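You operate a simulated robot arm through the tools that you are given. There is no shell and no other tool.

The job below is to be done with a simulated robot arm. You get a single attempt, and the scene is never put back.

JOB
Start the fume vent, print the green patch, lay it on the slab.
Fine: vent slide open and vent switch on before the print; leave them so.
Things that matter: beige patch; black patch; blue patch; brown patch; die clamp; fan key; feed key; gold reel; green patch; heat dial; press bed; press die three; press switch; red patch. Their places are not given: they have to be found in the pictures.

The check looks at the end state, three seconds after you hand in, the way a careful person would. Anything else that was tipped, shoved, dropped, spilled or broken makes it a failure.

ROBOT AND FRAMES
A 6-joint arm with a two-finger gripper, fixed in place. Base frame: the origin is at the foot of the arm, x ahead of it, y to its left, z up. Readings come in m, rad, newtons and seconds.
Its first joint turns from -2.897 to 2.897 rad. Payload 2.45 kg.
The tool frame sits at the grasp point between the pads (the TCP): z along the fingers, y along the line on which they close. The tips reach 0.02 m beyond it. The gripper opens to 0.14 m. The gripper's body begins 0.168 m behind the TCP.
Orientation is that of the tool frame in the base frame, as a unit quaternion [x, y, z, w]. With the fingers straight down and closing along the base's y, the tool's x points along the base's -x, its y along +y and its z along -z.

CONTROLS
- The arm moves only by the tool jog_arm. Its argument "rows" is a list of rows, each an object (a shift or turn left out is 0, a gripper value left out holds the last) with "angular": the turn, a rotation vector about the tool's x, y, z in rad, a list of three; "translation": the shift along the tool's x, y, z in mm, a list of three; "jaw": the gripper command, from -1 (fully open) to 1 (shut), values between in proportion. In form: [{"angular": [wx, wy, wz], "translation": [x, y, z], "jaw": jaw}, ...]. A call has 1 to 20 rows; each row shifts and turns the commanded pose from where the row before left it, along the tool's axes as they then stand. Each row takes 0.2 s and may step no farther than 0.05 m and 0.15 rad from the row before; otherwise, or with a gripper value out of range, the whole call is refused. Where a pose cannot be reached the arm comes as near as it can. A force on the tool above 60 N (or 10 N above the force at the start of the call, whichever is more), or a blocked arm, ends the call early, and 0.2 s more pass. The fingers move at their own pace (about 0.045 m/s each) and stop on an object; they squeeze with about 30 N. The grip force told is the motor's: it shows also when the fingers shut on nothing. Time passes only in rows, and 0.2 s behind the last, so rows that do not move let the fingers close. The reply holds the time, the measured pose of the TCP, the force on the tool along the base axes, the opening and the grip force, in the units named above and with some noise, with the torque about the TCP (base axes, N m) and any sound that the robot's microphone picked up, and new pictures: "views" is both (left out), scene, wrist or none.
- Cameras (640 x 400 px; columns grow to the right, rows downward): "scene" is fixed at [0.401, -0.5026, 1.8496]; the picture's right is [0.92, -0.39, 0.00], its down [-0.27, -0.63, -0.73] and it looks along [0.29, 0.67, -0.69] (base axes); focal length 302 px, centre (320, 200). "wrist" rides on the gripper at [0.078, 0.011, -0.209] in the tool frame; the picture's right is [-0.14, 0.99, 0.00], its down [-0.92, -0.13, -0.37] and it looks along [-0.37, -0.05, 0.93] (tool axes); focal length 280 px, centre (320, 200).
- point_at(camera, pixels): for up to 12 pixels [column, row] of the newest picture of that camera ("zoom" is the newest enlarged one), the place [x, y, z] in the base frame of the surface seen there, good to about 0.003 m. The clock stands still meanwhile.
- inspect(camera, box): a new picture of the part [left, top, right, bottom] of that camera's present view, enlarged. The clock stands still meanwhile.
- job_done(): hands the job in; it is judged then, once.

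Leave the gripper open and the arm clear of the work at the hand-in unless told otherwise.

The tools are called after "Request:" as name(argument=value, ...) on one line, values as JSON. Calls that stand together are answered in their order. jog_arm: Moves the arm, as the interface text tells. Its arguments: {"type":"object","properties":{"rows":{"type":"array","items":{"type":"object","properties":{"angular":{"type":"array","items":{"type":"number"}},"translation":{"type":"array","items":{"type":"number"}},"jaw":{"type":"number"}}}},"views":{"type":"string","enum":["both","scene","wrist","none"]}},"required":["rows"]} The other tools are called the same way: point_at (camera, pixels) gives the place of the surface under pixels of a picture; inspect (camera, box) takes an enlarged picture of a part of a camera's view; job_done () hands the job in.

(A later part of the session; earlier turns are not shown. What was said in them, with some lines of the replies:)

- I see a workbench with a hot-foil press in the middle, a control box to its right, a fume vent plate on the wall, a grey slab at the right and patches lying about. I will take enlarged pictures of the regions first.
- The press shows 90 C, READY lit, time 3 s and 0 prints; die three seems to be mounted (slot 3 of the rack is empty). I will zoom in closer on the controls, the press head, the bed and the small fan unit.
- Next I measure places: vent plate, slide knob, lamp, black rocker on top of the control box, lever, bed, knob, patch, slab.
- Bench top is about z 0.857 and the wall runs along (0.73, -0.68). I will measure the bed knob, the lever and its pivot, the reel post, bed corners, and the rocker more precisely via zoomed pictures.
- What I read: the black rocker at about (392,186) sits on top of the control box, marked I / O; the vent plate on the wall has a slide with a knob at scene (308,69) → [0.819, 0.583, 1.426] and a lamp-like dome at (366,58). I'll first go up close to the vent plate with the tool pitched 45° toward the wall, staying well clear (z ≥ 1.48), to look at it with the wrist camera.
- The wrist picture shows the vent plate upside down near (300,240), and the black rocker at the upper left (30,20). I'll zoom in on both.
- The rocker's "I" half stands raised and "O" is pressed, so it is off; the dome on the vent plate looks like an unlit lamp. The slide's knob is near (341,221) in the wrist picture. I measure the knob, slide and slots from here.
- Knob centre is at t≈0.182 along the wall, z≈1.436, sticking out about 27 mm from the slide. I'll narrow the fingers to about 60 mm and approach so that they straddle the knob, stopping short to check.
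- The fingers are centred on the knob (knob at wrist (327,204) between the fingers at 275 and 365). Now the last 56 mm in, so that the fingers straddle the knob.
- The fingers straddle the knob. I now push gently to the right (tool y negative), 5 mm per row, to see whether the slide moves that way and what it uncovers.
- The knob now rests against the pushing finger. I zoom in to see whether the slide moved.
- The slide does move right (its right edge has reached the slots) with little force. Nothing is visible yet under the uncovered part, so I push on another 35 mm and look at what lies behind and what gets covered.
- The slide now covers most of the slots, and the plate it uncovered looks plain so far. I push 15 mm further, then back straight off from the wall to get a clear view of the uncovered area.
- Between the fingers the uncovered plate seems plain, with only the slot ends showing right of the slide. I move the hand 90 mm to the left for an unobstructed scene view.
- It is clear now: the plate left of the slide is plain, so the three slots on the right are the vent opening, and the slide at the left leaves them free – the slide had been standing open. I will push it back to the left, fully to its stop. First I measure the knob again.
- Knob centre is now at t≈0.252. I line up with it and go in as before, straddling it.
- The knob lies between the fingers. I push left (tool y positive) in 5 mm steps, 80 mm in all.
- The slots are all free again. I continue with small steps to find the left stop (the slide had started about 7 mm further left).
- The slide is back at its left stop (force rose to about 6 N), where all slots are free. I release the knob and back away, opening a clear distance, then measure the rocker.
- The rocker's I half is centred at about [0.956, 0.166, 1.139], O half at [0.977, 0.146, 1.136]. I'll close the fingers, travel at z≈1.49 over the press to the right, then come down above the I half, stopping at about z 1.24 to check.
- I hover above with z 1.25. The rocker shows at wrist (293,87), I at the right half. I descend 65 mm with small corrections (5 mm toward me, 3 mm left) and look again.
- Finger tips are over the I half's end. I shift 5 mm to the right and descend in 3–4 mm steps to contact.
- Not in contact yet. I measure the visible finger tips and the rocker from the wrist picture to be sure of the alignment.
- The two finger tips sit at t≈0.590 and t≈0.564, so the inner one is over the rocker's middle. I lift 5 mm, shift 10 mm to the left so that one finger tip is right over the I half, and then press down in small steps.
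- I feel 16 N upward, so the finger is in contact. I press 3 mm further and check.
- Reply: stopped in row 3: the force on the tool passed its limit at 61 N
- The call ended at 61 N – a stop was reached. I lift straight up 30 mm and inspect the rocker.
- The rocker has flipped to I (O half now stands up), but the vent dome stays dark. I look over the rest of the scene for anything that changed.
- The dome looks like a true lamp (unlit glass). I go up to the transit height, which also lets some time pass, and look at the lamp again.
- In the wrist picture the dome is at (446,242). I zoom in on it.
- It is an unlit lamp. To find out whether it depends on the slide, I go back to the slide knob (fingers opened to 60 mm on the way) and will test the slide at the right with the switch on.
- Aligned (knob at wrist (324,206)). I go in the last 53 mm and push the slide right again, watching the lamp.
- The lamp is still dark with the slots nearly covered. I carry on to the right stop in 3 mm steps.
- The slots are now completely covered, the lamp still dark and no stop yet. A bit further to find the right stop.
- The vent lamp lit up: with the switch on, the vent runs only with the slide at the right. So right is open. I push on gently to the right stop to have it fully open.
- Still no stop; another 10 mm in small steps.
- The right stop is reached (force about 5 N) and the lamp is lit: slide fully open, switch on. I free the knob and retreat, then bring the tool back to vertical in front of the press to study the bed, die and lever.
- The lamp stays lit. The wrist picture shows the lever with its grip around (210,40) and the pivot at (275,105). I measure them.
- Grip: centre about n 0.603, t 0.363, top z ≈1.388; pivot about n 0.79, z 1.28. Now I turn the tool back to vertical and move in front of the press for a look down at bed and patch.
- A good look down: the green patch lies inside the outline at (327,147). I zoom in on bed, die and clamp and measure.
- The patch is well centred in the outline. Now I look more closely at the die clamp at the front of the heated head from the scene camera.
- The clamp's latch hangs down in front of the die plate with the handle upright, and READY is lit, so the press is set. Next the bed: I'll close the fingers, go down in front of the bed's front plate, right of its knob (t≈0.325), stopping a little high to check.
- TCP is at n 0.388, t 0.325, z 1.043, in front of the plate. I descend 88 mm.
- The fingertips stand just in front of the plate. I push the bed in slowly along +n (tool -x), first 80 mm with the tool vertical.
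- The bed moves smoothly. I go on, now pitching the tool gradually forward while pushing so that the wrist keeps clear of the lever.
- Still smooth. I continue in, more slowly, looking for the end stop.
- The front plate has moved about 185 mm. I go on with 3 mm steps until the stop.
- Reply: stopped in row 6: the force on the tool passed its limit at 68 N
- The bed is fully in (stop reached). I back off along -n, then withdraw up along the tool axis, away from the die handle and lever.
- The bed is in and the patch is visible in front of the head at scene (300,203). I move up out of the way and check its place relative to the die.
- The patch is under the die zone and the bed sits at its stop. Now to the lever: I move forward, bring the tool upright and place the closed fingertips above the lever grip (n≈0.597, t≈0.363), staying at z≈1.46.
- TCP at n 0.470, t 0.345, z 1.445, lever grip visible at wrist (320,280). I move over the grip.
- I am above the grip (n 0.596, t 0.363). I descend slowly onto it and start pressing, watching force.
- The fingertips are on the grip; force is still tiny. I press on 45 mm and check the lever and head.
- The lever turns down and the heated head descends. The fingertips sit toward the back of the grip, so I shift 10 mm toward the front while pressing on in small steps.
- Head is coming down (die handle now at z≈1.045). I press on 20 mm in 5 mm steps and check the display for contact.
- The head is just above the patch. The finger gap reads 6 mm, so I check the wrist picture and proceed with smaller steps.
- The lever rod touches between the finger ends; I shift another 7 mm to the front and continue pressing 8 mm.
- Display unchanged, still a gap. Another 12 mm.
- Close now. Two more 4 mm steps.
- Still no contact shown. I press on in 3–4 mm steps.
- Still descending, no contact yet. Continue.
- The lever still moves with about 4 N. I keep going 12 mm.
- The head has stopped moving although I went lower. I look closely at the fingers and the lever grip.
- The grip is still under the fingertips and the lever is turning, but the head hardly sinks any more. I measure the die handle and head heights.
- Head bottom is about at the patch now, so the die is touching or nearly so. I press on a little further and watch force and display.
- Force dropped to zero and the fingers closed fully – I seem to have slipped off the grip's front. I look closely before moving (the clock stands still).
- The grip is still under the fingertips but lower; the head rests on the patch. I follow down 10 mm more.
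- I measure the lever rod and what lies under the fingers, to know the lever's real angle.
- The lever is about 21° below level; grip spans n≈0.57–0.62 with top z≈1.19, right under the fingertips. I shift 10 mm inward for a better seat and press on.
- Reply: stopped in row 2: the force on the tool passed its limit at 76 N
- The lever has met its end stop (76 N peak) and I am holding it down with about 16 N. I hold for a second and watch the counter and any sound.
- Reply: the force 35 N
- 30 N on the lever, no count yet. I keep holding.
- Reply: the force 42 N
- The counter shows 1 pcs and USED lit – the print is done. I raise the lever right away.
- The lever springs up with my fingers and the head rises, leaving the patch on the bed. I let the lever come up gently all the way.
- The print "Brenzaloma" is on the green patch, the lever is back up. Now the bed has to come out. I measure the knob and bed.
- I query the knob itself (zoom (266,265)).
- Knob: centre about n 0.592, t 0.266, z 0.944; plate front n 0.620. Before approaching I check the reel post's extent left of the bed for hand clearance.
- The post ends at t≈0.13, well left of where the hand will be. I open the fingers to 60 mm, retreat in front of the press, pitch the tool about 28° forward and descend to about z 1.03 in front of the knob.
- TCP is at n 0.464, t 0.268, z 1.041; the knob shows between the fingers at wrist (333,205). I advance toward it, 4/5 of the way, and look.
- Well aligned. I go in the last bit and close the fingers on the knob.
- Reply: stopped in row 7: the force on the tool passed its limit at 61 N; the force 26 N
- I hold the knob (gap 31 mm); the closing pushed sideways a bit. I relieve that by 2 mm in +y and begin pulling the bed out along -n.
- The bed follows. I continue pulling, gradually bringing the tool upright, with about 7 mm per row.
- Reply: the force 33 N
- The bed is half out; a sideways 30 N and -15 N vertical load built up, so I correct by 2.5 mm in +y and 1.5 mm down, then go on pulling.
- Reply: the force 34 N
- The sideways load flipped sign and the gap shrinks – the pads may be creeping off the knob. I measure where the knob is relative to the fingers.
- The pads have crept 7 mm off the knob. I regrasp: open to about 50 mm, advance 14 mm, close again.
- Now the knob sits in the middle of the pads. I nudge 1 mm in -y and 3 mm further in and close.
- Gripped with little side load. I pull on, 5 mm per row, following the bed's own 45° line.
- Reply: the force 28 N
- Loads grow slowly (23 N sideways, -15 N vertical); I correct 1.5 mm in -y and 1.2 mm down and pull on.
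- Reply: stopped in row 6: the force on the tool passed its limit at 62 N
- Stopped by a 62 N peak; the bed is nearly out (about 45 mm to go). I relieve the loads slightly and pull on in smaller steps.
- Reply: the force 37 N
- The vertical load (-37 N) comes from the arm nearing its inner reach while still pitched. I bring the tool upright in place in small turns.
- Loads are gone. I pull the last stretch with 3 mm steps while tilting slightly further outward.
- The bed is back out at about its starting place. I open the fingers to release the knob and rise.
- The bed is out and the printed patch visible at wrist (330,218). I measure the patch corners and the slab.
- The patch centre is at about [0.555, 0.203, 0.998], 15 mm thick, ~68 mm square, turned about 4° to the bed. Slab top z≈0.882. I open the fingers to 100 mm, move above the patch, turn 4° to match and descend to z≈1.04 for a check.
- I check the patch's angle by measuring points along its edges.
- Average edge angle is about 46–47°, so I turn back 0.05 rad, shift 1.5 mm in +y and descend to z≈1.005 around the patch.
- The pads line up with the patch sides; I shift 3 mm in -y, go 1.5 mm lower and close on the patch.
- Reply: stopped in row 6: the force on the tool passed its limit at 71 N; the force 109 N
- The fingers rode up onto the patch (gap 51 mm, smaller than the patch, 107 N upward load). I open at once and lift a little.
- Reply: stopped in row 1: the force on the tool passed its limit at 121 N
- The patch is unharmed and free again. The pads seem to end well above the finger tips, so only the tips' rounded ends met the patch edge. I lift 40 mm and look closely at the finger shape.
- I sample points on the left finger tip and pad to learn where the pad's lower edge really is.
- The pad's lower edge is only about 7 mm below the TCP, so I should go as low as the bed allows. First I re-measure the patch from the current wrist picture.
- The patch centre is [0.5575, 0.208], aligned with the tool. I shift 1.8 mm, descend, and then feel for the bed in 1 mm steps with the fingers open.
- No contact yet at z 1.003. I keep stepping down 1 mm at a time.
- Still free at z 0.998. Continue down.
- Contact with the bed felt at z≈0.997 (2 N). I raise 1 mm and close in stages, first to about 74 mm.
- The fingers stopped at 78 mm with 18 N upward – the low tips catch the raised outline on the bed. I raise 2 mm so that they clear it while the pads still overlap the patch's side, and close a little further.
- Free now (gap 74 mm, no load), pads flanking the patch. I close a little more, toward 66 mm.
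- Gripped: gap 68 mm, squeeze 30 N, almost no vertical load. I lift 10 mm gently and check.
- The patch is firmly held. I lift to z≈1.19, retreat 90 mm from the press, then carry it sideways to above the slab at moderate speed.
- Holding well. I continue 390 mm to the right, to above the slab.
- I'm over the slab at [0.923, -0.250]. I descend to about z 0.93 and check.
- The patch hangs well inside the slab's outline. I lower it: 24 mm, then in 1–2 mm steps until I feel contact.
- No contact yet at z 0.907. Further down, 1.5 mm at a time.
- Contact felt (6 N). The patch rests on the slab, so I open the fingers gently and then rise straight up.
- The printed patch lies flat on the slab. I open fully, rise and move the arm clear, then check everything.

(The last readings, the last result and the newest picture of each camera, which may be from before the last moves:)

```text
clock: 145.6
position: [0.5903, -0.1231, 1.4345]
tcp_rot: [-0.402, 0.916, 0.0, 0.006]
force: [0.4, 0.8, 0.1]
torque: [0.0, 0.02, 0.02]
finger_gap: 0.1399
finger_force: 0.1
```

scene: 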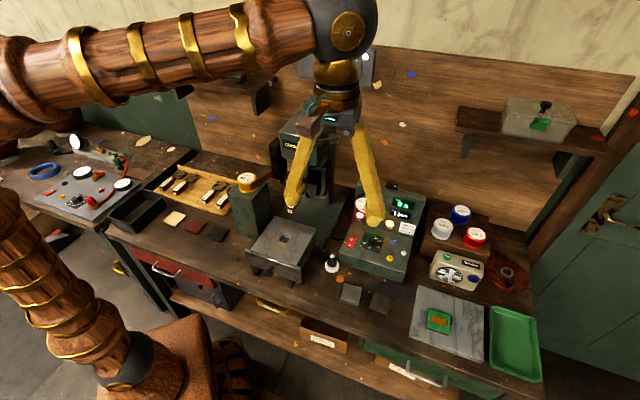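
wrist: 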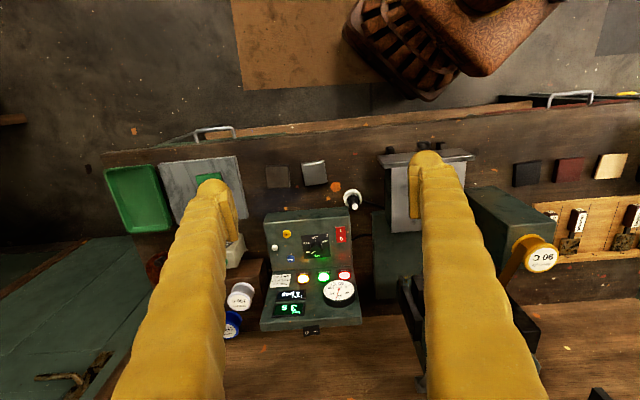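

Everything seems in place. I verify the vent, the rocker, the slab with the patch and the press by zooming in.

Request:
inspect(camera="scene", box=[395, 270, 555, 390])

Request:
inspect(camera="scene", box=[290, 30, 400, 100])

Request:
inspect(camera="scene", box=[330, 170, 440, 290])

Request:
inspect(camera="scene", box=[220, 100, 350, 290])

Request:
inspect(camera="scene", box=[100, 150, 260, 250])

```text
3.33 times, centred on (475, 330) of scene
```

zoom: 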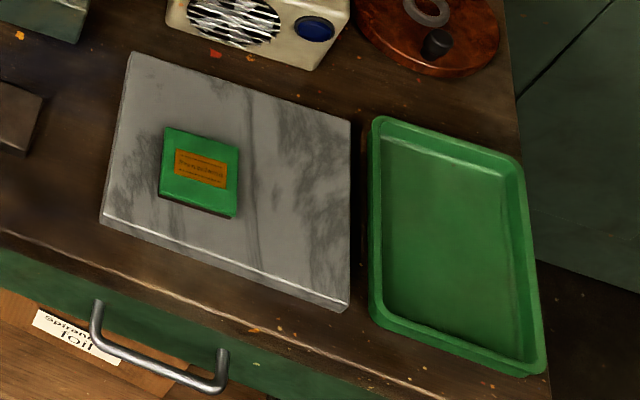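

```text
5.71 times, centred on (345, 65) of scene
```

zoom: 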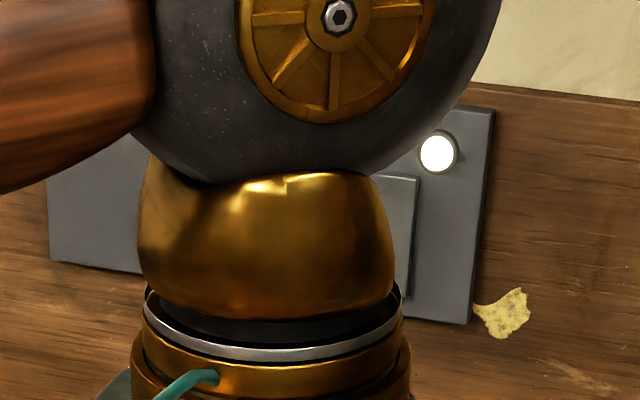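

```text
3.33 times, centred on (385, 230) of scene
```

zoom: 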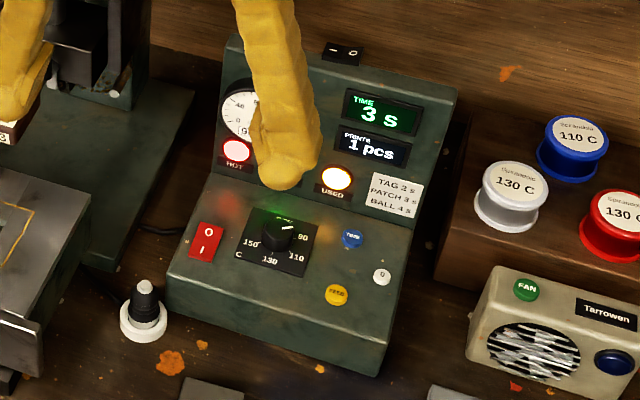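

```text
2.11 times, centred on (285, 195) of scene
```

zoom: 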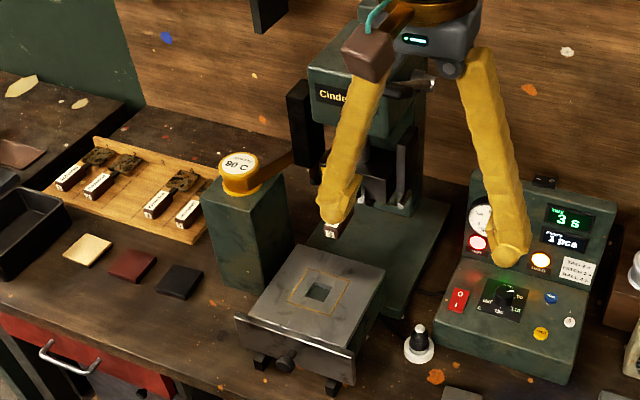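

```text
4.00 times, centred on (180, 200) of scene
```

zoom: 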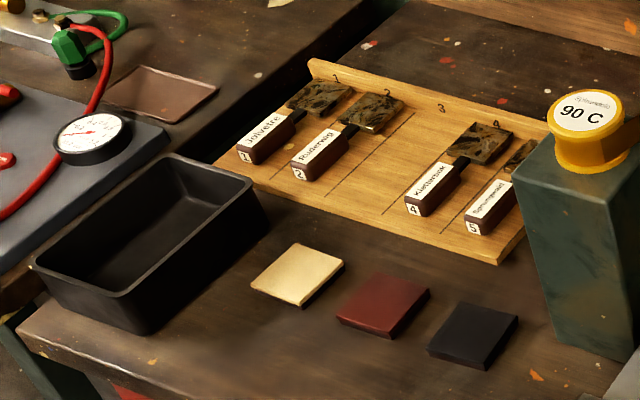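

All is as it should be: the vent lamp is lit with the slide open and the rocker on I, the counter shows 1 print, the printed green patch lies flat on the slab, the lever is up, everything else is untouched, and the gripper is open and clear. I hand in the job.

Request:
job_done()

```text
The job is handed in.
```

The green patch is printed and lying flat on the slab. The fume vent was running before the print and has been left on. I have handed the job in but had no verdict back.

- **Vent:** the slide is open at its right-hand stop and the vent switch is on. I first took the left position for open, because the slots are uncovered there. The vent lamp only lit once the slide was at the right.
- **Print:** the press was already set for 90 °C and 3 s. I held the lever down until the counter showed one print. The lettering "Brenzaloma" is on the patch.
- **First grip attempt:** the fingers rode up onto the patch, pressing down on it with about 120 N at the peak. I saw no damage afterwards. The second grip was clean.
- **End state:** the press lever is up, the bed is pulled out to about where it started, and the gripper is open and clear. The final check showed nothing else moved.
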